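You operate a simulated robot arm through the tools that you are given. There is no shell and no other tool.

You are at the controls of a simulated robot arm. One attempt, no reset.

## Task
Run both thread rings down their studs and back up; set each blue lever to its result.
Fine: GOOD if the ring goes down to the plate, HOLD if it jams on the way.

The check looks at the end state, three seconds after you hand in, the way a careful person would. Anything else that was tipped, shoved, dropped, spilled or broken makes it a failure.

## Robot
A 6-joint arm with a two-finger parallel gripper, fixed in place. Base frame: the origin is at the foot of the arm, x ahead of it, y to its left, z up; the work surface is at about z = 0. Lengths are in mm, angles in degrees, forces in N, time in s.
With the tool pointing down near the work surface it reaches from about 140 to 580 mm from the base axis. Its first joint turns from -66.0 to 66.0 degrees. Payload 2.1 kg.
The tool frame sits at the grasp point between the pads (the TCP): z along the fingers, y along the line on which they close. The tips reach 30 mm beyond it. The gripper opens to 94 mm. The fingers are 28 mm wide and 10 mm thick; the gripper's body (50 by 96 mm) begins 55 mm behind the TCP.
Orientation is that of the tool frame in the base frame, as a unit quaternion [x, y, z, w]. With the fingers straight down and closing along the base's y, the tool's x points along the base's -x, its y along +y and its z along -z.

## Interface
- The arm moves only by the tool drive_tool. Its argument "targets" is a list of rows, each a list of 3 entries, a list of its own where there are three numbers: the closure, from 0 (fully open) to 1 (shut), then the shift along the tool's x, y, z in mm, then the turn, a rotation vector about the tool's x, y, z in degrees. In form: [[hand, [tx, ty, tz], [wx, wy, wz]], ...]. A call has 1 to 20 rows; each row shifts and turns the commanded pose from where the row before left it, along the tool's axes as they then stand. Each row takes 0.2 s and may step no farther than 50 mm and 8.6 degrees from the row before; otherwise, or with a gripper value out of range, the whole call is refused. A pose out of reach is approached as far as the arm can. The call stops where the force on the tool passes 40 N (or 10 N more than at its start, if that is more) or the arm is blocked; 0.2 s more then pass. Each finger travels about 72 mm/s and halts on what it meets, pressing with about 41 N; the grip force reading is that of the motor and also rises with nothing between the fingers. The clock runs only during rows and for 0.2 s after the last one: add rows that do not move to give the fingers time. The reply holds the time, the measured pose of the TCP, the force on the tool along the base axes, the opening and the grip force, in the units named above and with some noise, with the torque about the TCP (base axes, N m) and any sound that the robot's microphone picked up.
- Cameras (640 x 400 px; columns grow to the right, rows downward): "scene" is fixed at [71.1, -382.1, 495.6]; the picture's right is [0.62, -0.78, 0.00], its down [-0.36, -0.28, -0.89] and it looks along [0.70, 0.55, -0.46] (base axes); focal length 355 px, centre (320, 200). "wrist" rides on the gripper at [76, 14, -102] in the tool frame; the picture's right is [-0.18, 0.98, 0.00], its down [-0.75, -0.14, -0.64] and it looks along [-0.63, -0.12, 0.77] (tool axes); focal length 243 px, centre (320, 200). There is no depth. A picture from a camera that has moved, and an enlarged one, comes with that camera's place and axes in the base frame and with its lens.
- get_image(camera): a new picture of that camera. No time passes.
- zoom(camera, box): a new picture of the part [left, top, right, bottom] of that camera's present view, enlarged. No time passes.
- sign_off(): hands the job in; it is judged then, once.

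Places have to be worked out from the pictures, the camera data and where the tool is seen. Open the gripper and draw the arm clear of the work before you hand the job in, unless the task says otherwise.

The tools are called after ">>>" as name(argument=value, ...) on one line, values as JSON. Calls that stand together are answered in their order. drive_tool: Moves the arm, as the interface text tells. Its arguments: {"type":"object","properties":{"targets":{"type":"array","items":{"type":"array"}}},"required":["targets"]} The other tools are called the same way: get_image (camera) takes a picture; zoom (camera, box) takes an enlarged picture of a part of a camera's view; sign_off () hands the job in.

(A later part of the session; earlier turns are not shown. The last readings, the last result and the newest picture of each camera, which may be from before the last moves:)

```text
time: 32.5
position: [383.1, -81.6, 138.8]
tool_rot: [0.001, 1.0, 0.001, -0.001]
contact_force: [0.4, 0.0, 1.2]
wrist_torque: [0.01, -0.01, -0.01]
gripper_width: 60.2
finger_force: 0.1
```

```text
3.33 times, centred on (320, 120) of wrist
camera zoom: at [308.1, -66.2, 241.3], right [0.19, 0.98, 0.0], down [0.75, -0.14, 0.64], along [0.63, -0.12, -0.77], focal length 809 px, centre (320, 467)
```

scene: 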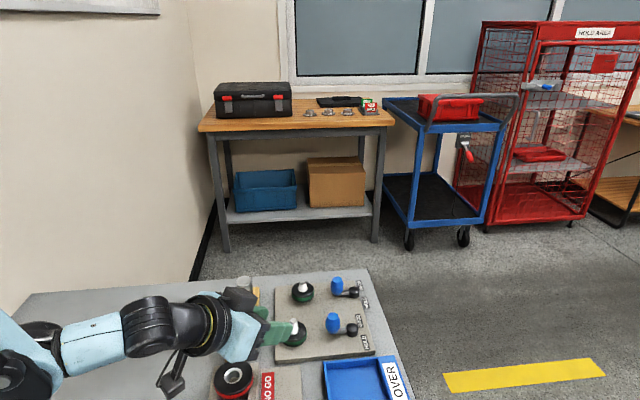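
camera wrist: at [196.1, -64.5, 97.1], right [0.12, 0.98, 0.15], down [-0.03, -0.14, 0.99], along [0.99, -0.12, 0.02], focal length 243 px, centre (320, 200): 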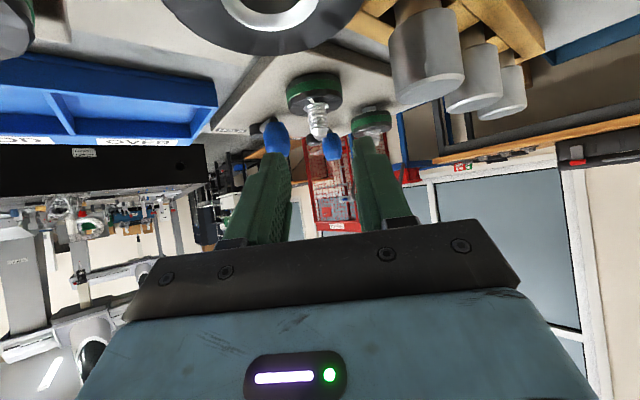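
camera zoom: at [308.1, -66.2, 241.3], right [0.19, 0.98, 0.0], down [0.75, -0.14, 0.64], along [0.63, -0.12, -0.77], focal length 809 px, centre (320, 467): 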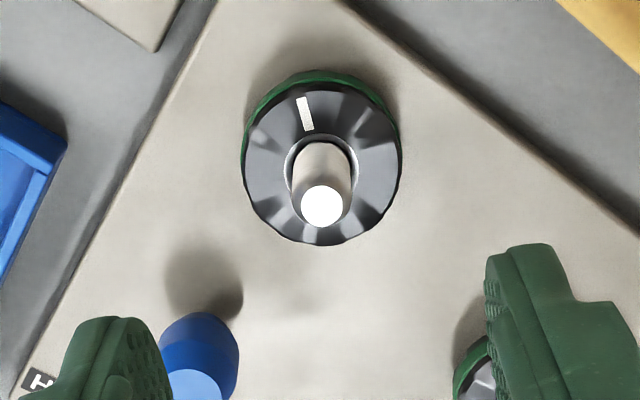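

Above stud A again, with the ring's mark 228° clockwise from its start. I'll rotate +43° so both fingers are over the plate, descend, and probe the plate surface gently for a height reference.

>>> drive_tool(targets=[[0.36, [0, 0, 30], [0, 0, 8.6]], [0.36, [0, 0, 30], [0, 0, 8.6]], [0.36, [0, 0, 20], [0, 0, 8.6]], [0.36, [0, 0, 10], [0, 0, 8.6]], [0.36, [0, 0, 5], [0, 0, 8.6]], [0.36, [0, 0, 1.8], [0, 0, 0]], [0.36, [0, 0, 0], [0, 0, 0]]])

>>> zoom(camera="scene", box=[255, 290, 335, 360])

```text
time: 33.9
position: [384.7, -81.4, 42.0]
tool_rot: [0.366, 0.93, 0.0, -0.001]
contact_force: [-1.5, 0.9, 8.9]
wrist_torque: [0.06, -0.21, 0.03]
gripper_width: 59.7
finger_force: 0.0
stopped in row 6: the force on the tool passed its limit at 50 N (the readings are from after the stop); the commanded pose is now the measured one
```

```text
5.71 times, centred on (295, 325) of scene
camera zoom: at [71.1, -382.1, 495.6], right [0.62, -0.78, 0.0], down [-0.36, -0.28, -0.89], along [0.7, 0.55, -0.46], focal length 2031 px, centre (463, -514)
```

zoom: 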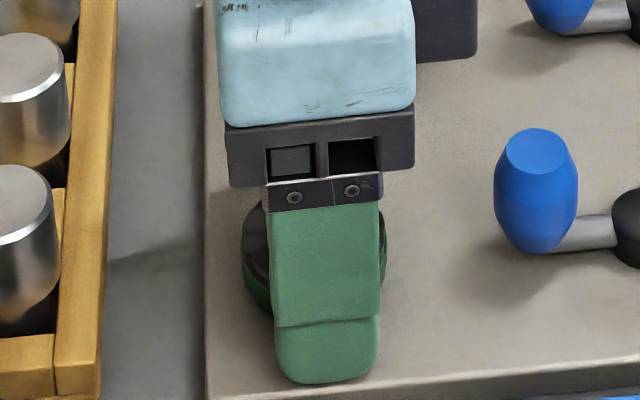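

The tips met the plate at TCP z≈42, so the plate top is z≈12. That puts ring A near the plate, but I want a firmer measure. I'll rise, narrow the fingers to straddle the stud, and get ready to touch the ring's top face.

>>> drive_tool(targets=[[0.36, [0, 0, -30], [0, 0, 0]], [0.766, [1.1, -1.0, 0], [0, 0, 0]], [0.766, [0, 0, 0], [0, 0, 0]], [0.766, [0, 0, 10], [0, 0, 0]], [0.766, [0, 0, 0], [0, 0, 0]]])

>>> zoom(camera="wrist", box=[240, 80, 400, 200])

>>> zoom(camera="scene", box=[255, 290, 335, 360])

```text
time: 35.1
position: [382.0, -80.6, 61.4]
tool_rot: [0.367, 0.93, 0.0, -0.001]
contact_force: [-0.1, 0.7, -0.3]
wrist_torque: [-0.02, -0.03, 0.01]
gripper_width: 22.2
finger_force: 0.1
```

```text
3.33 times, centred on (320, 140) of wrist
camera zoom: at [336.5, -17.8, 164.1], right [0.8, 0.59, 0.0], down [0.46, -0.62, 0.64], along [0.38, -0.52, -0.77], focal length 809 px, centre (320, 400)
```

zoom: 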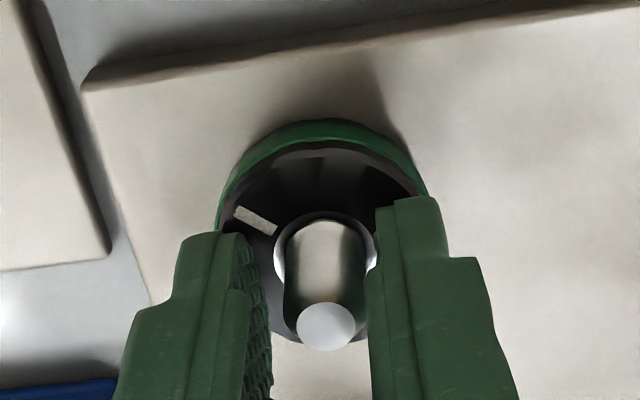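

```text
5.71 times, centred on (295, 325) of scene
camera zoom: at [71.1, -382.1, 495.6], right [0.62, -0.78, 0.0], down [-0.36, -0.28, -0.89], along [0.7, 0.55, -0.46], focal length 2031 px, centre (463, -514)
```

zoom: 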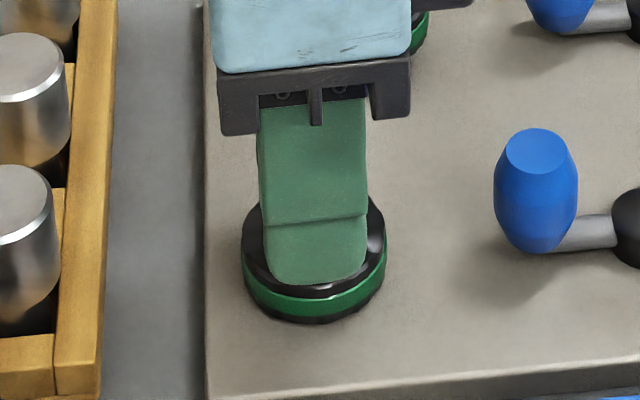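

The fingers straddle stud A over the ring's top face. I'll step down slowly until touch.

>>> drive_tool(targets=[[0.766, [0, 0, 1], [0, 0, 0]], [0.766, [0, 0, 1], [0, 0, 0]], [0.766, [0, 0, 0.7], [0, 0, 0]], [0.766, [0, 0, 0.7], [0, 0, 0]], [0.766, [0, 0, 0.7], [0, 0, 0]], [0.766, [0, 0, 0], [0, 0, 0]]])

```text
time: 36.4
position: [382.1, -81.3, 59.0]
tool_rot: [0.367, 0.93, 0.001, 0.0]
contact_force: [-0.5, 0.7, 15.0]
wrist_torque: [-0.04, -0.04, -0.02]
gripper_width: 21.7
finger_force: 0.1
stopped in row 6: the force on the tool passed its limit at 42 N (the readings are from after the stop); the commanded pose is now the measured one
```

The ring's top face is at TCP z≈59 against 42 for the plate, so it's 17 mm above it. The ring itself looks about 14–14.5 mm tall, which hints at a gap of nearly 3 mm. I'll leave A down and run B down for a direct comparison, moving above stud B now.

>>> drive_tool(targets=[[0.766, [0, 0, -40], [0, 0, 0]], [0.766, [0, 0, -25], [0, 0, 0]], [0.36, [-12.2, 45.5, 0], [0, 0, 0]], [0.36, [-12.2, 45.5, 0], [0, 0, 0]], [0.36, [0, 0, 0], [0, 0, -8.6]], [0.36, [0, 0, 0], [0, 0, -8.6]], [0.36, [0, 0, 0], [0, 0, -8.6]], [0.36, [0, 0, 0], [0, 0, -8.6]], [0.36, [0, 0, 0], [0, 0, -8.6]], [0.36, [0, 0, 0], [0, 0, 0]]])

>>> get_image(camera="wrist")

>>> zoom(camera="wrist", box=[240, 80, 400, 180])

```text
time: 38.6
position: [461.3, -30.9, 124.0]
tool_rot: [-0.001, 1.0, 0.001, 0.0]
contact_force: [0.7, 0.4, 0.3]
wrist_torque: [-0.04, -0.05, -0.01]
gripper_width: 60.0
finger_force: 0.1
```

```text
taken
camera wrist: at [385.6, -15.9, 226.3], right [0.18, 0.98, 0.0], down [0.75, -0.14, 0.64], along [0.63, -0.12, -0.77], focal length 243 px, centre (320, 200)
```

wrist: 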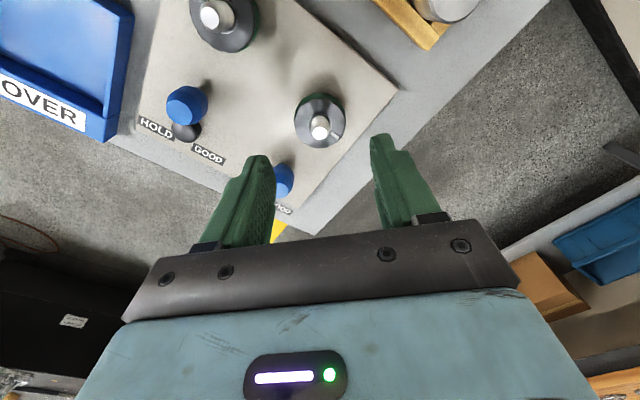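

```text
4.00 times, centred on (320, 130) of wrist
camera zoom: at [385.6, -15.9, 226.3], right [0.18, 0.98, 0.0], down [0.75, -0.14, 0.64], along [0.63, -0.12, -0.77], focal length 970 px, centre (320, 480)
```

zoom: 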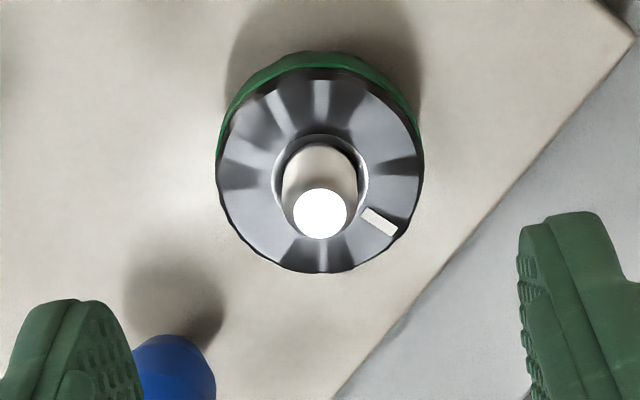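

Stud B's axis is near (463.3,-32). I'll nudge over, rotate back 86°, descend to TCP z≈47.5 and close on ring B.

>>> drive_tool(targets=[[0.36, [-1.9, -0.9, 0], [0, 0, 0]], [0.36, [0, 0, 0], [0, 0, -8.6]], [0.36, [0, 0, 0], [0, 0, -8.6]], [0.36, [0, 0, 0], [0, 0, -8.6]], [0.36, [0, 0, 0], [0, 0, -8.6]], [0.36, [0, 0, 0], [0, 0, -8.6]], [0.36, [0, 0, 0], [0, 0, -8.6]], [0.36, [0, 0, 0], [0, 0, -8.6]], [0.36, [0, 0, 0], [0, 0, -8.6]], [0.36, [0, 0, 0], [0, 0, -8.6]], [0.36, [0, 0, 0], [0, 0, -8.6]], [0.36, [0, 0, 40], [0, 0, 0]], [0.36, [0, 0, 25], [0, 0, 0]], [0.36, [0, 0, 11.5], [0, 0, 0]], [0.36, [0, 0, 0], [0, 0, 0]]])

>>> zoom(camera="wrist", box=[240, 100, 400, 220])

>>> zoom(camera="scene", box=[265, 260, 345, 330])

```text
time: 41.8
position: [464.5, -33.0, 46.1]
tool_rot: [-0.682, 0.731, 0.001, 0.001]
contact_force: [0.2, 0.6, -0.4]
wrist_torque: [-0.01, 0.02, -0.02]
gripper_width: 60.2
finger_force: 0.0
```

```text
3.33 times, centred on (320, 160) of wrist
camera zoom: at [445.9, -106.9, 149.2], right [-0.97, 0.25, 0.0], down [0.19, 0.74, 0.64], along [0.16, 0.62, -0.77], focal length 809 px, centre (320, 333)
```

zoom: 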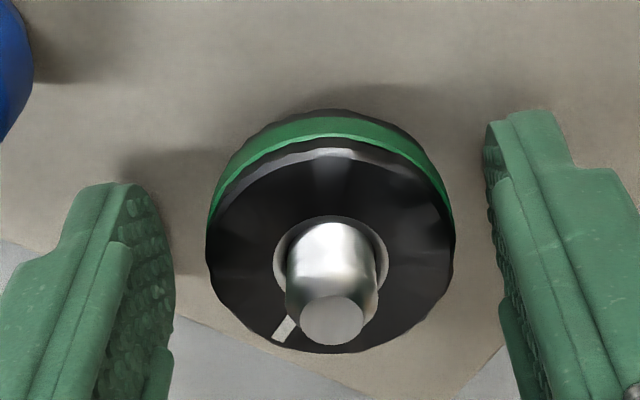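

```text
5.71 times, centred on (305, 295) of scene
camera zoom: at [71.1, -382.1, 495.6], right [0.62, -0.78, 0.0], down [-0.36, -0.28, -0.89], along [0.7, 0.55, -0.46], focal length 2031 px, centre (406, -343)
```

zoom: 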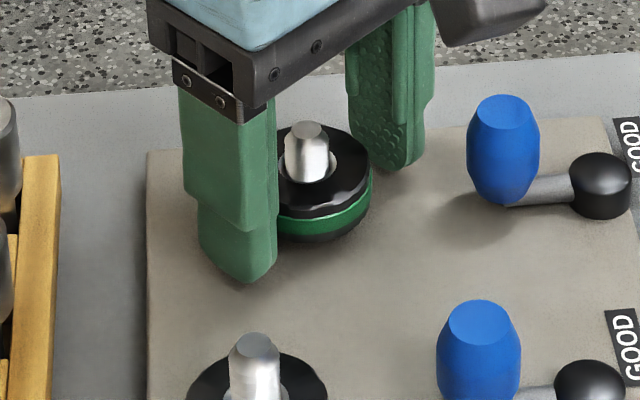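

Ring B sits about 2 mm toward the right finger. I'll shift +2 mm along tool y, close, and read the side load.

>>> drive_tool(targets=[[0.36, [0, 2, 0], [0, 0, 0]], [0.7, [0, 0, 0], [0, 0, 0]], [0.7, [0, 0, 0], [0, 0, 0]], [0.8, [0, 0, 0], [0, 0, 0]], [0.8, [0, 0, 0], [0, 0, 0]]])

```text
time: 43.0
position: [464.1, -31.4, 46.9]
tool_rot: [-0.683, 0.73, -0.001, 0.002]
contact_force: [20.2, -2.0, -3.9]
wrist_torque: [0.0, -0.02, 0.0]
gripper_width: 41.1
finger_force: 45.1
```

The +20 N in x means I over-shifted, so I'll move back 1.2 mm. Then I'll turn clockwise 7 rows with 0.28 mm of descent each.

>>> drive_tool(targets=[[0.8, [0, -1.2, 0], [0, 0, 0]], [0.8, [0, 0, 0.28], [0, 0, 8.6]], [0.8, [0, 0, 0.28], [0, 0, 8.6]], [0.8, [0, 0, 0.28], [0, 0, 8.6]], [0.8, [0, 0, 0.28], [0, 0, 8.6]], [0.8, [0, 0, 0.28], [0, 0, 8.6]], [0.8, [0, 0, 0.28], [0, 0, 8.6]], [0.8, [0, 0, 0.28], [0, 0, 8.6]], [0.8, [0, 0, 0], [0, 0, 0]]])

>>> zoom(camera="wrist", box=[240, 100, 400, 220])

```text
time: 45.0
position: [462.5, -30.6, 45.0]
tool_rot: [-0.223, 0.975, 0.0, -0.001]
contact_force: [-8.2, -6.2, -3.3]
wrist_torque: [-0.21, 0.24, -0.03]
gripper_width: 40.8
finger_force: 45.0
```

```text
3.33 times, centred on (320, 160) of wrist
camera zoom: at [388.2, -51.0, 147.8], right [-0.26, 0.97, 0.0], down [0.74, 0.2, 0.64], along [0.62, 0.17, -0.77], focal length 809 px, centre (320, 333)
```

zoom: 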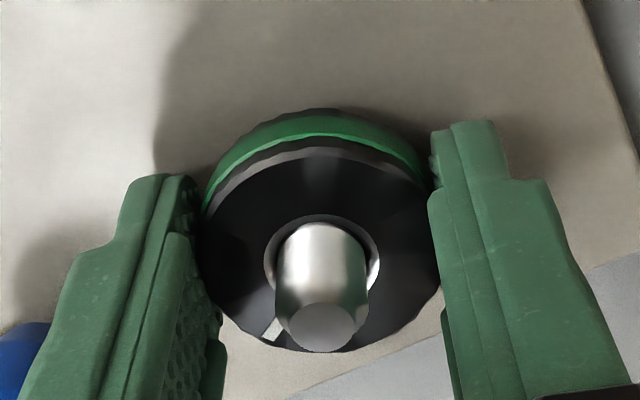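

Ring B turns freely, 60° so far. Continuing clockwise 6 more rows.

>>> drive_tool(targets=[[0.8, [0, 0, 0.28], [0, 0, 8.6]], [0.8, [0, 0, 0.28], [0, 0, 8.6]], [0.8, [0, 0, 0.28], [0, 0, 8.6]], [0.8, [0, 0, 0.28], [0, 0, 8.6]], [0.8, [0, 0, 0.28], [0, 0, 8.6]], [0.8, [0, 0, 0.28], [0, 0, 8.6]], [0.8, [0, 0, 0], [0, 0, 0]]])

>>> zoom(camera="wrist", box=[240, 100, 400, 220])

```text
time: 46.6
position: [465.0, -30.6, 42.5]
tool_rot: [0.222, 0.975, 0.001, 0.002]
contact_force: [7.5, -0.6, 5.6]
wrist_torque: [-0.19, -0.2, 0.44]
gripper_width: 41.2
finger_force: 45.1
```

```text
3.33 times, centred on (320, 160) of wrist
camera zoom: at [401.5, 15.6, 145.4], right [0.59, 0.8, 0.0], down [0.61, -0.46, 0.64], along [0.52, -0.38, -0.76], focal length 809 px, centre (320, 333)
```

zoom: 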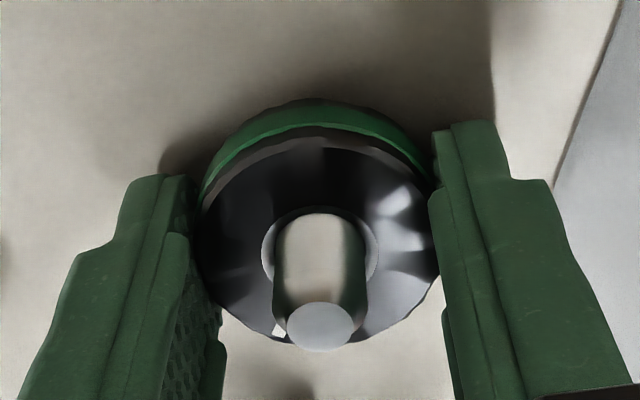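

Torque rose to 0.44 N·m and the mark slipped slightly near 105°, though the tips are also close to the plate. I'll release, rise 5 mm, rotate back 103°, regrip and try again to tell a true jam from finger contact.

>>> drive_tool(targets=[[0.36, [0, 0, 0], [0, 0, 0]], [0.36, [0, 0, 0], [0, 0, 0]], [0.36, [0, 0, -5], [0, 0, 0]], [0.36, [0, 0, 0], [0, 0, -8.6]], [0.36, [0, 0, 0], [0, 0, -8.6]], [0.36, [0, 0, 0], [0, 0, -8.6]], [0.36, [0, 0, 0], [0, 0, -8.6]], [0.36, [0, 0, 0], [0, 0, -8.6]], [0.36, [0, 0, 0], [0, 0, -8.6]], [0.36, [0, 0, 0], [0, 0, -8.6]], [0.36, [0, 0, 0], [0, 0, -8.6]], [0.36, [0, 0, 0], [0, 0, -8.6]], [0.36, [0, 0, 0], [0, 0, -8.6]], [0.36, [0, 0, 0], [0, 0, 0]], [0.8, [0, 0, 0], [0, 0, 0]], [0.8, [0, 0, 0], [0, 0, 0]], [0.8, [0, 0, 0], [0, 0, 0]]])

>>> zoom(camera="wrist", box=[240, 100, 400, 220])

>>> zoom(camera="scene", box=[265, 260, 345, 330])

```text
time: 50.2
position: [464.1, -32.9, 49.3]
tool_rot: [-0.502, 0.865, 0.001, 0.001]
contact_force: [9.5, -4.2, -1.7]
wrist_torque: [-0.09, -0.21, 0.1]
gripper_width: 40.8
finger_force: 44.6
```

```text
3.33 times, centred on (320, 160) of wrist
camera zoom: at [413.0, -90.2, 150.4], right [-0.76, 0.65, 0.0], down [0.5, 0.58, 0.64], along [0.42, 0.49, -0.77], focal length 809 px, centre (320, 333)
```

zoom: 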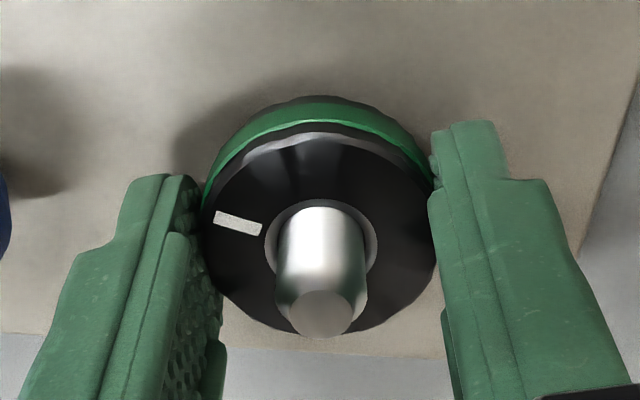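

```text
5.71 times, centred on (305, 295) of scene
camera zoom: at [71.1, -382.1, 495.6], right [0.62, -0.78, 0.0], down [-0.36, -0.28, -0.89], along [0.7, 0.55, -0.46], focal length 2031 px, centre (406, -343)
```

zoom: 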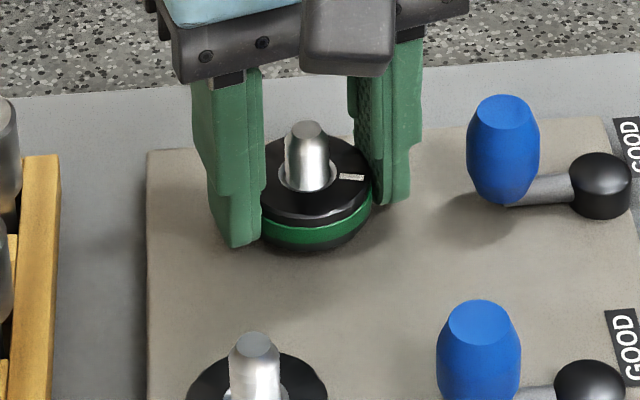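

The mark shows ring B has turned only about 87° in total. I'll try it again from this higher grip, 4 rows clockwise.

>>> drive_tool(targets=[[0.8, [0, -0.6, 0], [0, 0, 0]], [0.8, [0, 0, 0.1], [0, 0, 8.6]], [0.8, [0, 0, 0.1], [0, 0, 8.6]], [0.8, [0, 0, 0.1], [0, 0, 8.6]], [0.8, [0, 0, 0.1], [0, 0, 8.6]], [0.8, [0, 0, 0], [0, 0, 0]]])

>>> zoom(camera="wrist", box=[240, 100, 400, 220])

>>> zoom(camera="scene", box=[265, 260, 345, 330])

```text
time: 51.6
position: [462.3, -31.2, 48.9]
tool_rot: [-0.223, 0.975, 0.003, -0.002]
contact_force: [-6.0, 4.8, 1.6]
wrist_torque: [0.06, 0.27, 0.31]
gripper_width: 41.2
finger_force: 44.8
```

```text
3.33 times, centred on (320, 160) of wrist
camera zoom: at [388.7, -51.2, 150.2], right [-0.26, 0.97, 0.0], down [0.74, 0.2, 0.64], along [0.62, 0.17, -0.77], focal length 809 px, centre (320, 333)
```

zoom: 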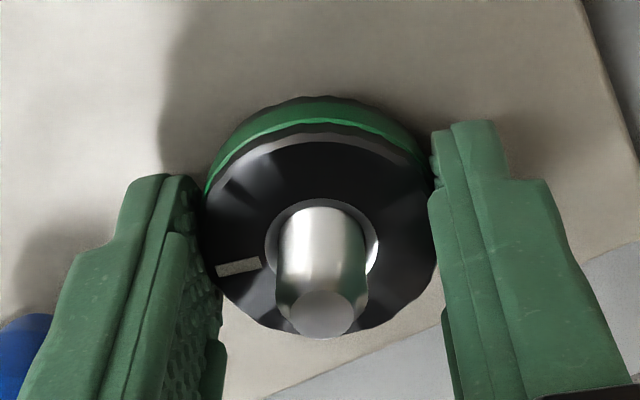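

```text
5.71 times, centred on (305, 295) of scene
camera zoom: at [71.1, -382.1, 495.6], right [0.62, -0.78, 0.0], down [-0.36, -0.28, -0.89], along [0.7, 0.55, -0.46], focal length 2031 px, centre (406, -343)
```

zoom: 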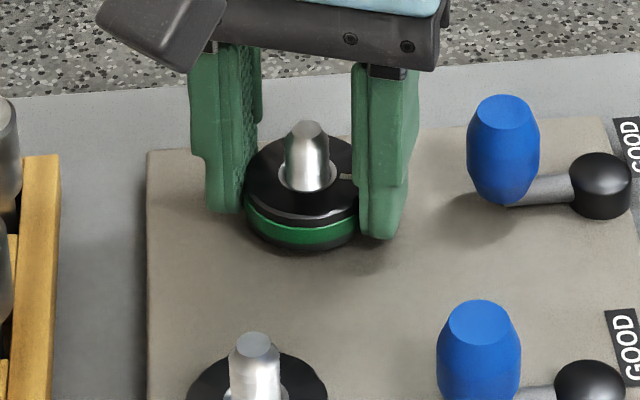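

Ring B is firmly jammed at about 92°, well above the plate. Ring A turned 228°, so I need a reliable low look at its gap. I'll release B, travel to the −y side of stud A, tilt, and view it from there.

>>> drive_tool(targets=[[0.36, [0, 0, 0], [0, 0, 0]], [0.36, [0, 0, 0], [0, 0, 0]], [0.36, [0, 0, -40], [0, 0, 0]], [0.36, [0, 0, -26], [0, 0, 0]], [0.36, [0, 0, 0], [0, 0, -8.6]], [0.36, [0, 0, 0], [0, 0, -8.6]], [0.36, [0, 0, 0], [0, 0, -8.6]], [0.36, [0, 0, 0], [0, 0, -8.6]], [0.36, [0, 0, 0], [0, 0, -8.6]], [0.36, [0, 0, 0], [0, 0, -8.6]], [0.36, [0, 0, 0], [0, 0, -8.6]], [0.57, [34.7, 17.6, 0], [0, 0, 0]], [0.57, [34.7, 17.6, 0], [0, 0, 0]], [0.57, [34.7, 17.6, 0], [0, 0, 0]], [0.57, [34.7, 17.6, 0], [0, 0, 0]], [0.57, [0, 0, 0], [0, 0, 0]]])

>>> get_image(camera="scene")

>>> zoom(camera="scene", box=[265, 265, 345, 355])

```text
time: 55.0
position: [384.3, -167.7, 114.4]
tool_rot: [-0.682, 0.732, 0.0, 0.001]
contact_force: [0.6, -0.7, -0.4]
wrist_torque: [0.01, 0.01, 0.03]
gripper_width: 40.5
finger_force: 0.0
```

```text
taken
```

scene: 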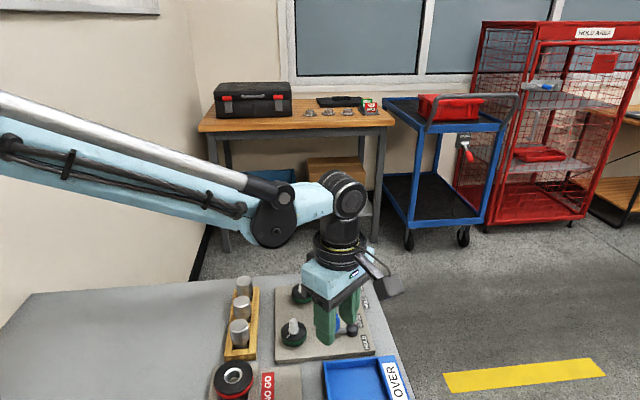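

```text
4.44 times, centred on (305, 310) of scene
camera zoom: at [71.1, -382.1, 495.6], right [0.62, -0.78, 0.0], down [-0.36, -0.28, -0.89], along [0.7, 0.55, -0.46], focal length 1579 px, centre (387, -289)
```

zoom: 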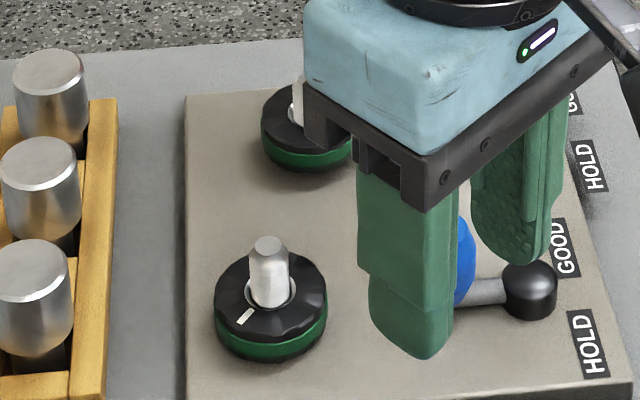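

I'm in position on the −y side. Now I'll tilt the tool so the wrist camera looks horizontally toward +y.

>>> drive_tool(targets=[[0.57, [0, 0, 0], [0, -8.6, 0]], [0.57, [0, 0, 0], [0, -8.6, 0]], [0.57, [0, 0, 0], [0, -8.6, 0]], [0.57, [0, 0, 0], [0, -8.6, 0]], [0.57, [0, 0, 0], [0, -8.6, 0]], [0.57, [0, 0, 0], [0, -8.6, 0]], [0.57, [0, 0, 0], [0, 0, 0]]])

>>> get_image(camera="wrist")

>>> get_image(camera="scene")

```text
time: 56.6
position: [396.1, -149.1, 112.8]
tool_rot: [-0.613, 0.662, 0.29, 0.32]
contact_force: [-0.8, 0.4, -0.2]
wrist_torque: [-0.03, -0.03, 0.0]
gripper_width: 40.6
finger_force: 0.1
out of reach, approached as far as the arm can: row 6
```

```text
taken
camera wrist: at [371.9, -274.6, 118.7], right [-0.97, 0.19, 0.13], down [0.13, -0.04, 0.99], along [0.2, 0.98, 0.01], focal length 243 px, centre (320, 200)
```

wrist: 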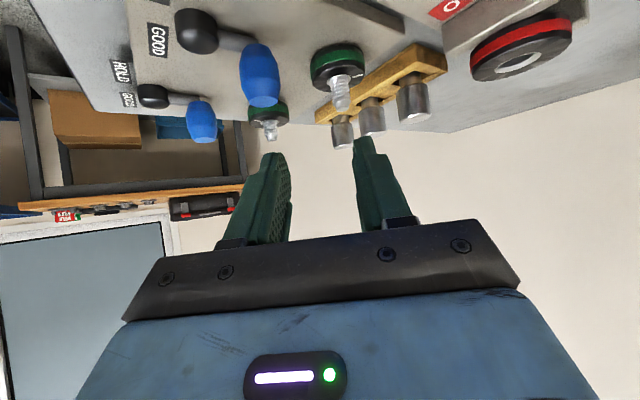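

```text
taken
```

scene: 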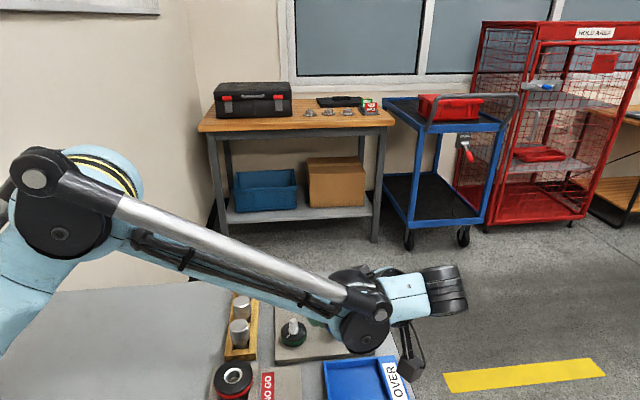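

Not lower than before, but it's a different side. I'll zoom on both rings from here.

>>> zoom(camera="wrist", box=[300, 30, 380, 90])

>>> zoom(camera="wrist", box=[230, 85, 310, 145])

```text
6.67 times, centred on (340, 60) of wrist
camera zoom: at [371.9, -274.6, 118.7], right [-0.97, 0.19, 0.13], down [0.13, -0.04, 0.99], along [0.2, 0.98, 0.01], focal length 1618 px, centre (187, 1133)
```

zoom: 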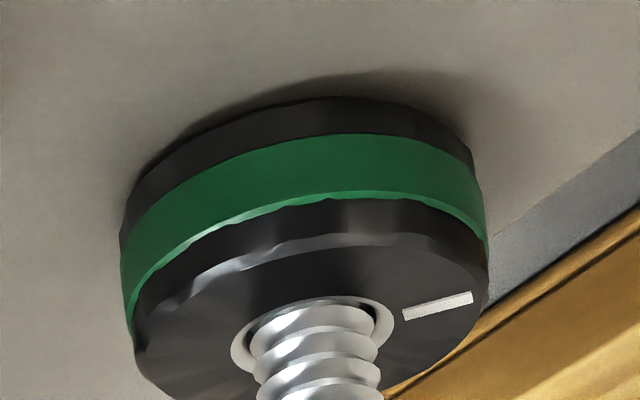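

```text
6.67 times, centred on (270, 115) of wrist
camera zoom: at [371.9, -274.6, 118.7], right [-0.97, 0.19, 0.13], down [0.13, -0.04, 0.99], along [0.2, 0.98, 0.01], focal length 1618 px, centre (653, 767)
```

zoom: 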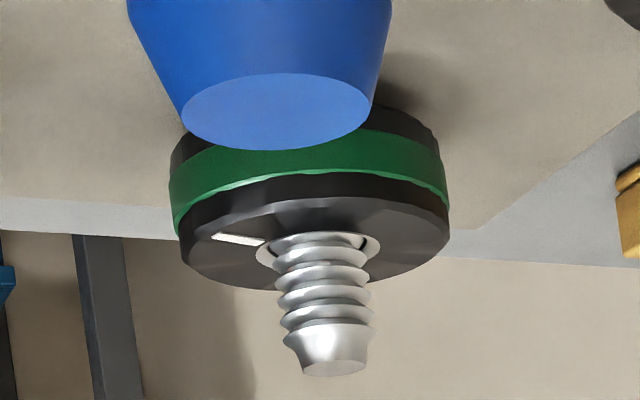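

Both side views put the gap somewhere between 0 and 2.5 mm, which isn't decisive. I'll untilt and set up a flatter, diagonal view along azimuth 45°, where the arm isn't folded as tightly.

>>> drive_tool(targets=[[0.57, [0, 0, 0], [0, 8.6, 0]], [0.57, [0, 0, 0], [0, 8.6, 0]], [0.57, [0, 0, 0], [0, 8.6, 0]], [0.57, [0, 0, 0], [0, 8.6, 0]], [0.57, [0, 0, 0], [0, 8.6, 0]], [0.57, [0, 0, 0], [0, 8.6, 0]], [0.57, [0, 0, 0], [0, 0, 8.2]], [0.57, [0, 0, 0], [0, 0, 8.2]], [0.57, [0, 0, 0], [0, 0, 8.2]], [0.57, [0, 0, 0], [0, 0, 8.2]], [0.57, [0, 0, 0], [0, 0, 8.2]], [0.57, [1, 31.5, 0], [0, 0, 0]], [0.57, [1, 31.5, 0], [0, 0, 0]], [0.57, [0, 0, 0], [0, -8.6, 0]], [0.57, [0, 0, 0], [0, -8.6, 0]], [0.57, [0, 0, 0], [0, -8.6, 0]], [0.57, [0, 0, 0], [0, -8.6, 0]], [0.57, [0, 0, 0], [0, -8.6, 0]], [0.57, [0, 0, 0], [0, -8.6, 0]], [0.57, [0, 0, 0], [0, 0, 0]]])

>>> get_image(camera="wrist")

>>> get_image(camera="scene")

```text
time: 60.8
position: [351.5, -107.3, 113.4]
tool_rot: [-0.344, 0.831, 0.167, 0.403]
contact_force: [0.1, -0.7, 0.8]
wrist_torque: [-0.03, 0.01, -0.01]
gripper_width: 40.2
finger_force: 0.0
```

```text
taken
camera wrist: at [250.7, -186.2, 117.6], right [-0.61, 0.78, 0.15], down [0.07, -0.13, 0.99], along [0.79, 0.62, 0.02], focal length 243 px, centre (320, 200)
```

wrist: 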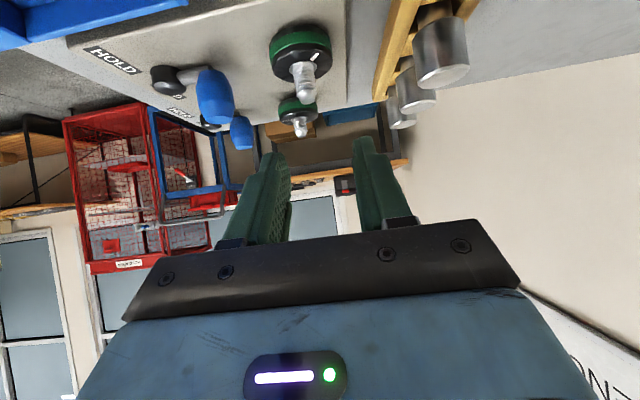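

```text
taken
```

scene: 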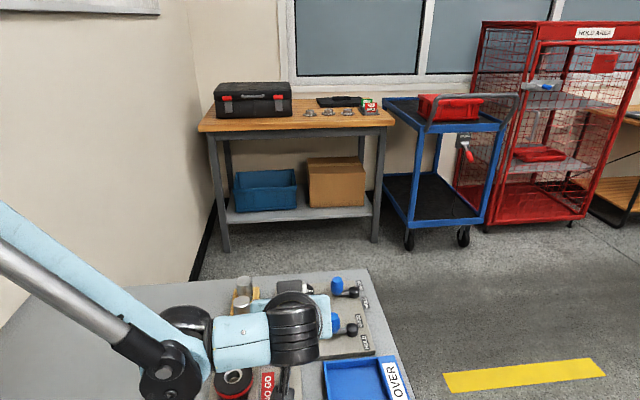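

The diagonal view is clear. I'll back away about 60 mm and lower about 30 mm for a flatter line of sight, staying above the gauges, whose tops are near z≈50.

>>> drive_tool(targets=[[0.57, [12.4, 0, -15.7], [0, 0, 0]], [0.57, [12.4, 0, -15.7], [0, 0, 0]], [0.57, [12.4, 0, -15.7], [0, 0, 0]], [0.57, [7.9, 0, 6.2], [0, 0, 0]], [0.57, [7.9, 0, 6.2], [0, 0, 0]], [0.57, [7.9, 0, 6.2], [0, 0, 0]], [0.57, [0, 0, 0], [0, 0, 0]]])

>>> get_image(camera="wrist")

>>> get_image(camera="scene")

```text
time: 62.4
position: [308.5, -149.5, 82.6]
tool_rot: [-0.345, 0.832, 0.167, 0.402]
contact_force: [0.1, 0.8, 1.0]
wrist_torque: [-0.02, -0.03, -0.04]
gripper_width: 40.6
finger_force: 0.1
```

```text
taken
camera wrist: at [207.7, -228.4, 86.8], right [-0.61, 0.78, 0.15], down [0.08, -0.13, 0.99], along [0.79, 0.62, 0.02], focal length 243 px, centre (320, 200)
```

wrist: 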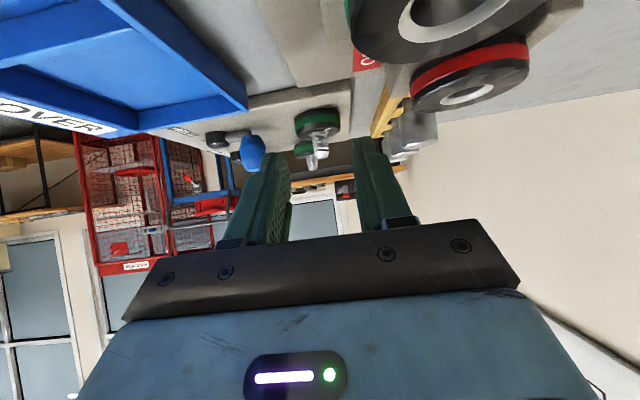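

```text
taken
```

scene: 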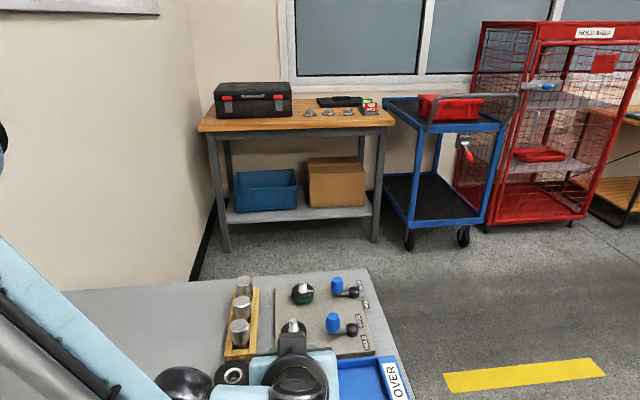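

Now the line of sight is about 19°. I'll zoom on both rings.

>>> zoom(camera="wrist", box=[285, 95, 350, 140])

>>> zoom(camera="wrist", box=[280, 130, 330, 165])

>>> zoom(camera="wrist", box=[200, 80, 360, 180])

```text
8.89 times, centred on (318, 118) of wrist
camera zoom: at [207.7, -228.4, 86.8], right [-0.61, 0.78, 0.15], down [0.08, -0.13, 0.99], along [0.79, 0.62, 0.02], focal length 2157 px, centre (342, 933)
```

zoom: 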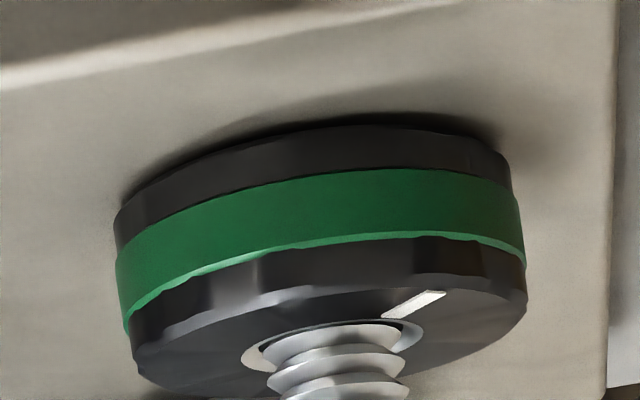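

```text
11.43 times, centred on (305, 148) of wrist
camera zoom: at [207.7, -228.4, 86.8], right [-0.61, 0.78, 0.15], down [0.08, -0.13, 0.99], along [0.79, 0.62, 0.02], focal length 2773 px, centre (491, 800)
```

zoom: 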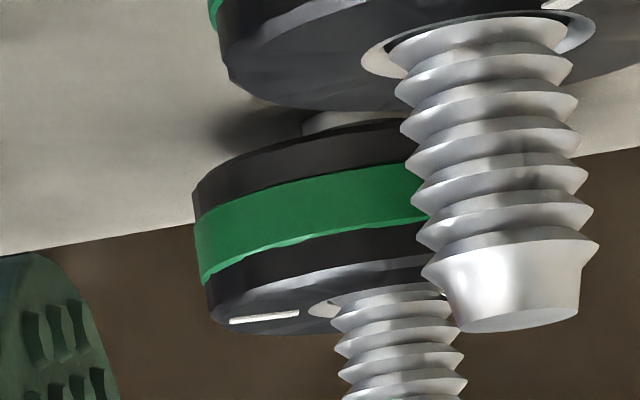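

```text
4.00 times, centred on (280, 130) of wrist
camera zoom: at [207.7, -228.4, 86.8], right [-0.61, 0.78, 0.15], down [0.08, -0.13, 0.99], along [0.79, 0.62, 0.02], focal length 970 px, centre (480, 480)
```

zoom: 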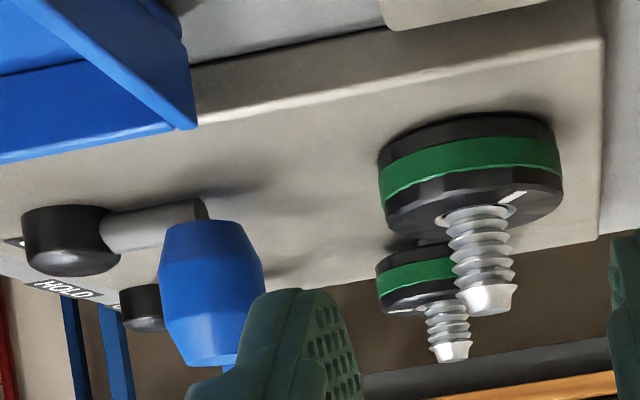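

Ring B clearly hangs above the plate with stud visible beneath it, while ring A hugs it. I'll take one more strong enlargement along A's lower edge.

>>> zoom(camera="wrist", box=[293, 102, 323, 122])

>>> zoom(camera="wrist", box=[315, 100, 345, 120])

>>> zoom(camera="wrist", box=[290, 134, 320, 154])

```text
16.00 times, centred on (308, 112) of wrist
camera zoom: at [207.7, -228.4, 86.8], right [-0.61, 0.78, 0.15], down [0.08, -0.13, 0.99], along [0.79, 0.62, 0.02], focal length 3882 px, centre (512, 1608)
```

zoom: 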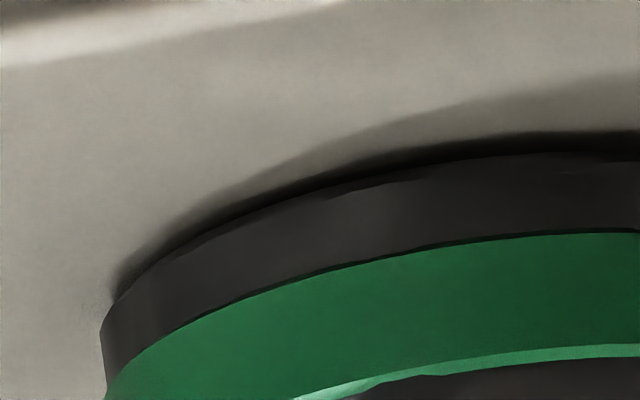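

```text
16.00 times, centred on (330, 110) of wrist
camera zoom: at [207.7, -228.4, 86.8], right [-0.61, 0.78, 0.15], down [0.08, -0.13, 0.99], along [0.79, 0.62, 0.02], focal length 3882 px, centre (160, 1640)
```

zoom: 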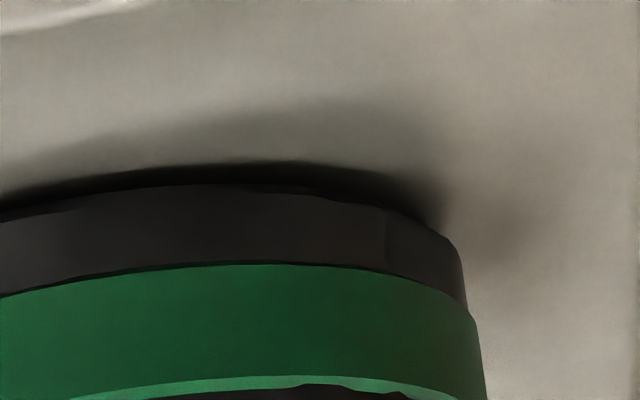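

```text
16.00 times, centred on (305, 144) of wrist
camera zoom: at [207.7, -228.4, 86.8], right [-0.61, 0.78, 0.15], down [0.08, -0.13, 0.99], along [0.79, 0.62, 0.02], focal length 3882 px, centre (560, 1096)
```

zoom: 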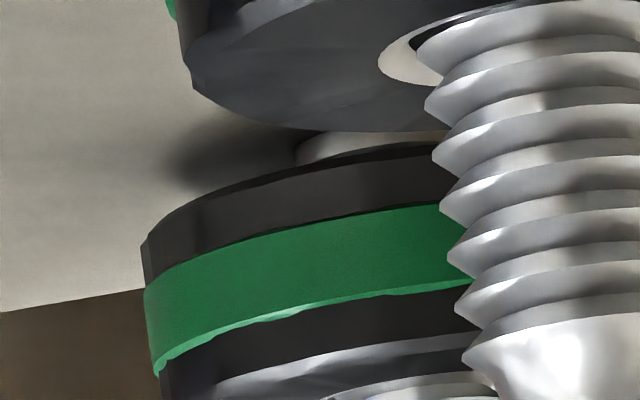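

From this flatter angle, A shows only a hairline dark edge all round, so it's down on the plate. B sits several mm up: it jammed at about 40 % of A's travel. So A is GOOD and B is HOLD. Next I'll return above stud A to wind it back up.

>>> drive_tool(targets=[[0.57, [-7.9, 0, -6.2], [0, 0, 0]], [0.57, [-7.9, 0, -6.2], [0, 0, 0]], [0.57, [-7.9, 0, -6.2], [0, 0, 0]], [0.57, [-7.9, 0, -6.2], [0, 0, 0]], [0.57, [0, 0, 0], [0, 8.6, 0]], [0.57, [0, 0, 0], [0, 8.6, 0]], [0.57, [0, 0, 0], [0, 8.6, 0]], [0.57, [0, 0, 0], [0, 8.6, 0]], [0.57, [0, 0, 0], [0, 8.6, 0]], [0.57, [0, 0, 0], [0, 8.6, 0]], [0.36, [-33.6, -1.3, 0], [0, 0, 0]], [0.36, [-33.6, -1.3, 0], [0, 0, 0]], [0.36, [-33.6, -1.3, 0], [0, 0, 0]], [0.36, [0, 0, 0], [0, 0, 0]]])

>>> get_image(camera="wrist")

```text
time: 65.4
position: [383.5, -78.8, 122.9]
tool_rot: [-0.382, 0.924, 0.002, 0.0]
contact_force: [0.0, 0.0, -0.2]
wrist_torque: [0.01, 0.01, -0.01]
gripper_width: 60.3
finger_force: 0.1
```

```text
taken
camera wrist: at [320.1, -122.1, 226.8], right [-0.57, 0.82, 0.0], down [0.63, 0.43, 0.64], along [0.53, 0.36, -0.77], focal length 243 px, centre (320, 200)
```

wrist: 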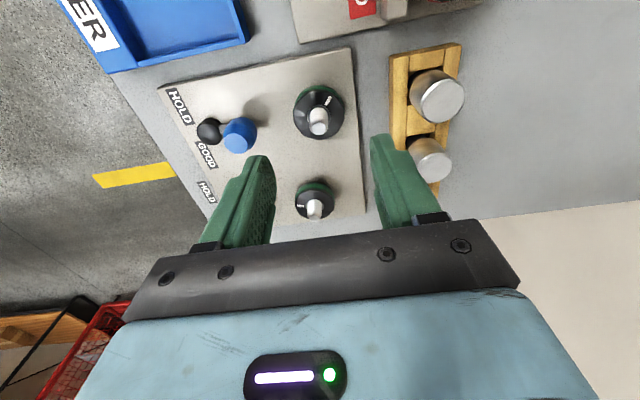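

Over stud A. I'll correct about 2 mm, rotate +86° to set up a long counter-clockwise stroke, descend to TCP z≈45 and grip.

>>> drive_tool(targets=[[0.36, [1.7, -0.7, 0], [0, 0, 8.6]], [0.36, [0, 0, 0], [0, 0, 8.6]], [0.36, [0, 0, 0], [0, 0, 8.6]], [0.36, [0, 0, 0], [0, 0, 8.6]], [0.36, [0, 0, 0], [0, 0, 8.6]], [0.36, [0, 0, 0], [0, 0, 8.6]], [0.36, [0, 0, 0], [0, 0, 8.6]], [0.36, [0, 0, 0], [0, 0, 8.6]], [0.36, [0, 0, 0], [0, 0, 8.6]], [0.36, [0, 0, 0], [0, 0, 8.6]], [0.36, [0, 0, 40], [0, 0, 0]], [0.36, [0, 0, 25], [0, 0, 0]], [0.36, [0, 0, 12], [0, 0, 0]], [0.36, [0, 0, 0], [0, 0, 0]]])

>>> zoom(camera="wrist", box=[240, 100, 400, 220])

```text
time: 68.4
position: [384.1, -81.2, 47.8]
tool_rot: [0.35, 0.937, 0.001, -0.001]
contact_force: [-0.4, -0.3, -1.0]
wrist_torque: [0.0, -0.05, -0.03]
gripper_width: 60.2
finger_force: 0.3
```

```text
3.33 times, centred on (320, 160) of wrist
camera zoom: at [334.9, -20.8, 150.3], right [0.78, 0.62, 0.0], down [0.48, -0.6, 0.64], along [0.4, -0.5, -0.77], focal length 809 px, centre (320, 333)
```

zoom: 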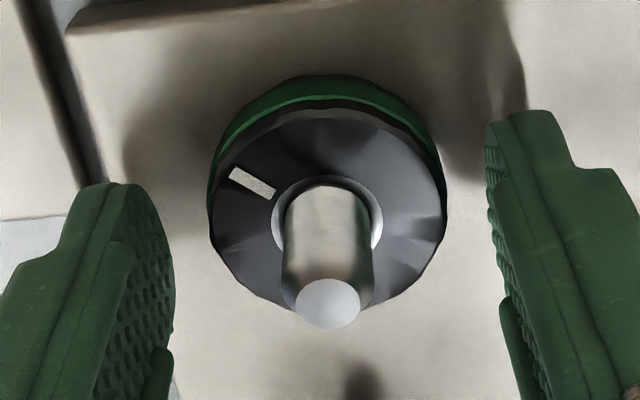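

Ring A is about 1 mm to the right of centre. I'll shift, lower 2 mm, and close.

>>> drive_tool(targets=[[0.36, [0, 0.9, 2], [0, 0, 0]], [0.7, [0, 0, 0], [0, 0, 0]], [0.7, [0, 0, 0], [0, 0, 0]], [0.8, [0, 0, 0], [0, 0, 0]], [0.8, [0, 0, 0], [0, 0, 0]]])

```text
time: 69.6
position: [384.4, -81.3, 45.2]
tool_rot: [0.35, 0.937, 0.0, -0.001]
contact_force: [6.5, 6.8, -2.2]
wrist_torque: [-0.01, -0.22, -0.02]
gripper_width: 41.0
finger_force: 44.7
```

The grip is good with a small load. Turning counter-clockwise 8 rows, rising 0.28 mm per row.

>>> drive_tool(targets=[[0.8, [0, 0.4, -0.28], [0, 0, -8.6]], [0.8, [0, 0, -0.28], [0, 0, -8.6]], [0.8, [0, 0, -0.28], [0, 0, -8.6]], [0.8, [0, 0, -0.28], [0, 0, -8.6]], [0.8, [0, 0, -0.28], [0, 0, -8.6]], [0.8, [0, 0, -0.28], [0, 0, -8.6]], [0.8, [0, 0, -0.28], [0, 0, -8.6]], [0.8, [0, 0, -0.28], [0, 0, -8.6]], [0.8, [0, 0, 0], [0, 0, 0]]])

>>> zoom(camera="wrist", box=[240, 100, 400, 220])

```text
time: 71.6
position: [384.0, -80.1, 47.6]
tool_rot: [-0.243, 0.97, 0.001, 0.001]
contact_force: [13.9, 10.4, 20.9]
wrist_torque: [0.51, -0.98, -0.06]
gripper_width: 40.8
finger_force: 45.0
```

```text
3.33 times, centred on (320, 160) of wrist
camera zoom: at [309.5, -102.9, 149.7], right [-0.3, 0.95, 0.0], down [0.73, 0.23, 0.64], along [0.61, 0.19, -0.76], focal length 809 px, centre (320, 333)
```

zoom: 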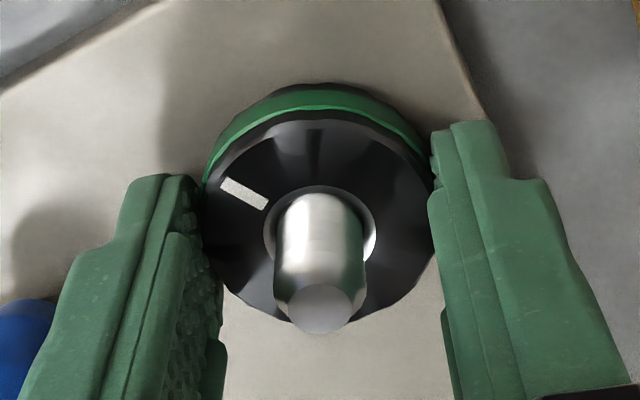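

The ring is pushing the tool up, so the lead is about 15 mm per turn. That fits A having travelled the full ~9.5 mm. I'll correct the offsets and continue counter-clockwise at 0.4 mm per row.

>>> drive_tool(targets=[[0.8, [-0.8, 0.1, -1.0], [0, 0, 0]], [0.8, [0, 0, -0.4], [0, 0, -8.6]], [0.8, [0, 0, -0.4], [0, 0, -8.6]], [0.8, [0, 0, -0.4], [0, 0, -8.6]], [0.8, [0, 0, -0.4], [0, 0, -8.6]], [0.8, [0, 0, -0.4], [0, 0, -8.6]], [0.8, [0, 0, -0.4], [0, 0, -8.6]], [0.8, [0, 0, -0.4], [0, 0, -8.6]], [0.8, [0, 0, 0], [0, 0, 0]]])

>>> zoom(camera="wrist", box=[240, 100, 400, 220])

```text
time: 73.6
position: [383.1, -81.1, 50.8]
tool_rot: [-0.696, 0.718, 0.002, 0.0]
contact_force: [8.8, 11.5, -29.9]
wrist_torque: [-0.13, -0.19, 0.05]
gripper_width: 41.0
finger_force: 45.0
```

```text
3.33 times, centred on (320, 160) of wrist
camera zoom: at [366.8, -155.4, 153.5], right [-0.98, 0.21, 0.0], down [0.17, 0.75, 0.64], along [0.14, 0.63, -0.77], focal length 809 px, centre (320, 333)
```

zoom: 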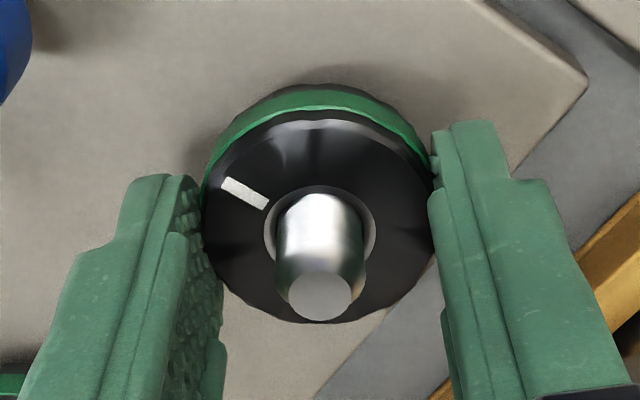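

129° back so far, for a lead of about 12 mm per turn, so 99° remain. I'll release, rotate forward 103°, drop about 3 mm and regrip.

>>> drive_tool(targets=[[0.36, [0, 0, 0], [0, 0, 0]], [0.36, [0, 0, 0], [0, 0, 0]], [0.36, [0, 0, 0], [0, 0, 8.6]], [0.36, [0, 0, 0], [0, 0, 8.6]], [0.36, [0, 0, 0], [0, 0, 8.6]], [0.36, [0, 0, 0], [0, 0, 8.6]], [0.36, [0, 0, 0], [0, 0, 8.6]], [0.36, [0, 0, 0], [0, 0, 8.6]], [0.36, [0, 0, 0], [0, 0, 8.6]], [0.36, [0, 0, 0], [0, 0, 8.6]], [0.36, [0, 0, 0], [0, 0, 8.6]], [0.36, [0, 0, 0], [0, 0, 8.6]], [0.36, [0, 0, 0], [0, 0, 8.6]], [0.36, [0, 0, 0], [0, 0, 8.6]], [0.36, [0, 0, 3], [0, 0, 0]], [0.7, [0, 0, 0], [0, 0, 0]], [0.7, [0, 0, 0], [0, 0, 0]], [0.8, [0, 0, 0], [0, 0, 0]], [0.8, [0, 0, 0], [0, 0, 0]]])

>>> zoom(camera="wrist", box=[240, 100, 400, 220])

```text
time: 77.6
position: [382.9, -80.8, 48.0]
tool_rot: [0.131, 0.991, 0.001, -0.001]
contact_force: [-2.4, -0.1, 1.6]
wrist_torque: [-0.05, -0.1, 0.0]
gripper_width: 41.3
finger_force: 44.9
```

```text
3.33 times, centred on (320, 160) of wrist
camera zoom: at [313.5, -46.1, 150.4], right [0.43, 0.9, 0.0], down [0.69, -0.33, 0.64], along [0.58, -0.28, -0.77], focal length 809 px, centre (320, 333)
```

zoom: 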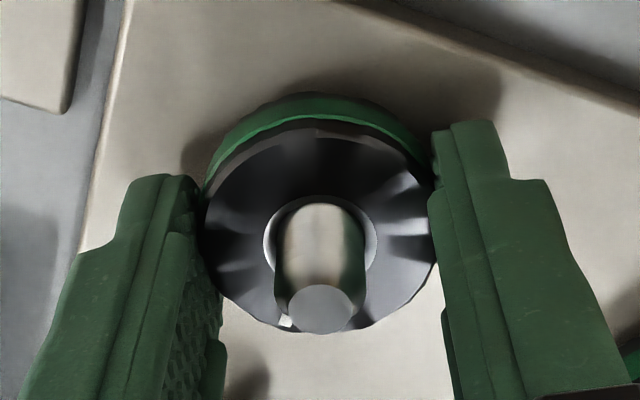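

Clean regrip, almost no load. I'll turn the remaining 99° counter-clockwise at 0.3 mm per row.

>>> drive_tool(targets=[[0.8, [0, 0, -0.3], [0, 0, -8.6]], [0.8, [0, 0, -0.3], [0, 0, -8.6]], [0.8, [0, 0, -0.3], [0, 0, -8.6]], [0.8, [0, 0, -0.3], [0, 0, -8.6]], [0.8, [0, 0, -0.3], [0, 0, -8.6]], [0.8, [0, 0, -0.3], [0, 0, -8.6]], [0.8, [0, 0, -0.3], [0, 0, -8.6]], [0.8, [0, 0, -0.3], [0, 0, -8.6]], [0.8, [0, 0, -0.3], [0, 0, -8.6]], [0.8, [0, 0, -0.3], [0, 0, -8.6]], [0.8, [0, 0, -0.3], [0, 0, -8.6]], [0.8, [0, 0, -0.15], [0, 0, -4.4]], [0.8, [0, 0, 0], [0, 0, 0]]])

>>> zoom(camera="wrist", box=[240, 100, 400, 220])

>>> zoom(camera="scene", box=[265, 295, 325, 355])

```text
time: 80.4
position: [384.2, -80.5, 52.3]
tool_rot: [-0.669, 0.743, 0.001, -0.001]
contact_force: [-6.6, 2.0, -2.3]
wrist_torque: [0.15, -0.01, -0.48]
gripper_width: 41.4
finger_force: 44.9
```

```text
3.33 times, centred on (320, 160) of wrist
camera zoom: at [361.4, -153.9, 153.9], right [-0.96, 0.29, 0.0], down [0.22, 0.73, 0.64], along [0.18, 0.62, -0.77], focal length 809 px, centre (320, 333)
```

zoom: 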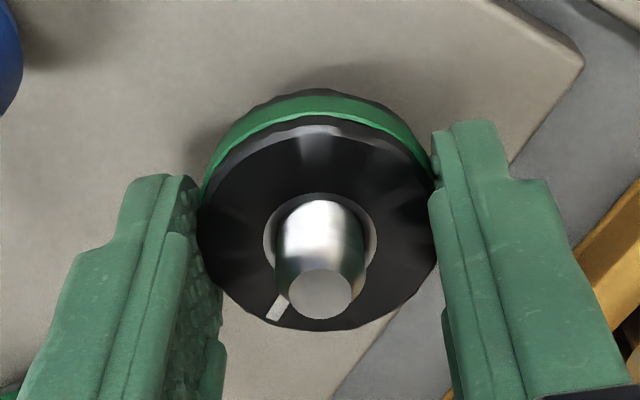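

```text
6.67 times, centred on (295, 325) of scene
camera zoom: at [71.1, -382.1, 495.5], right [0.62, -0.78, 0.0], down [-0.36, -0.28, -0.89], along [0.7, 0.55, -0.46], focal length 2369 px, centre (487, -633)
```

zoom: 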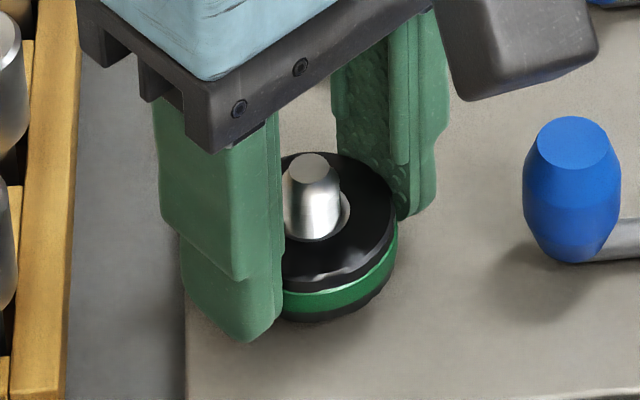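

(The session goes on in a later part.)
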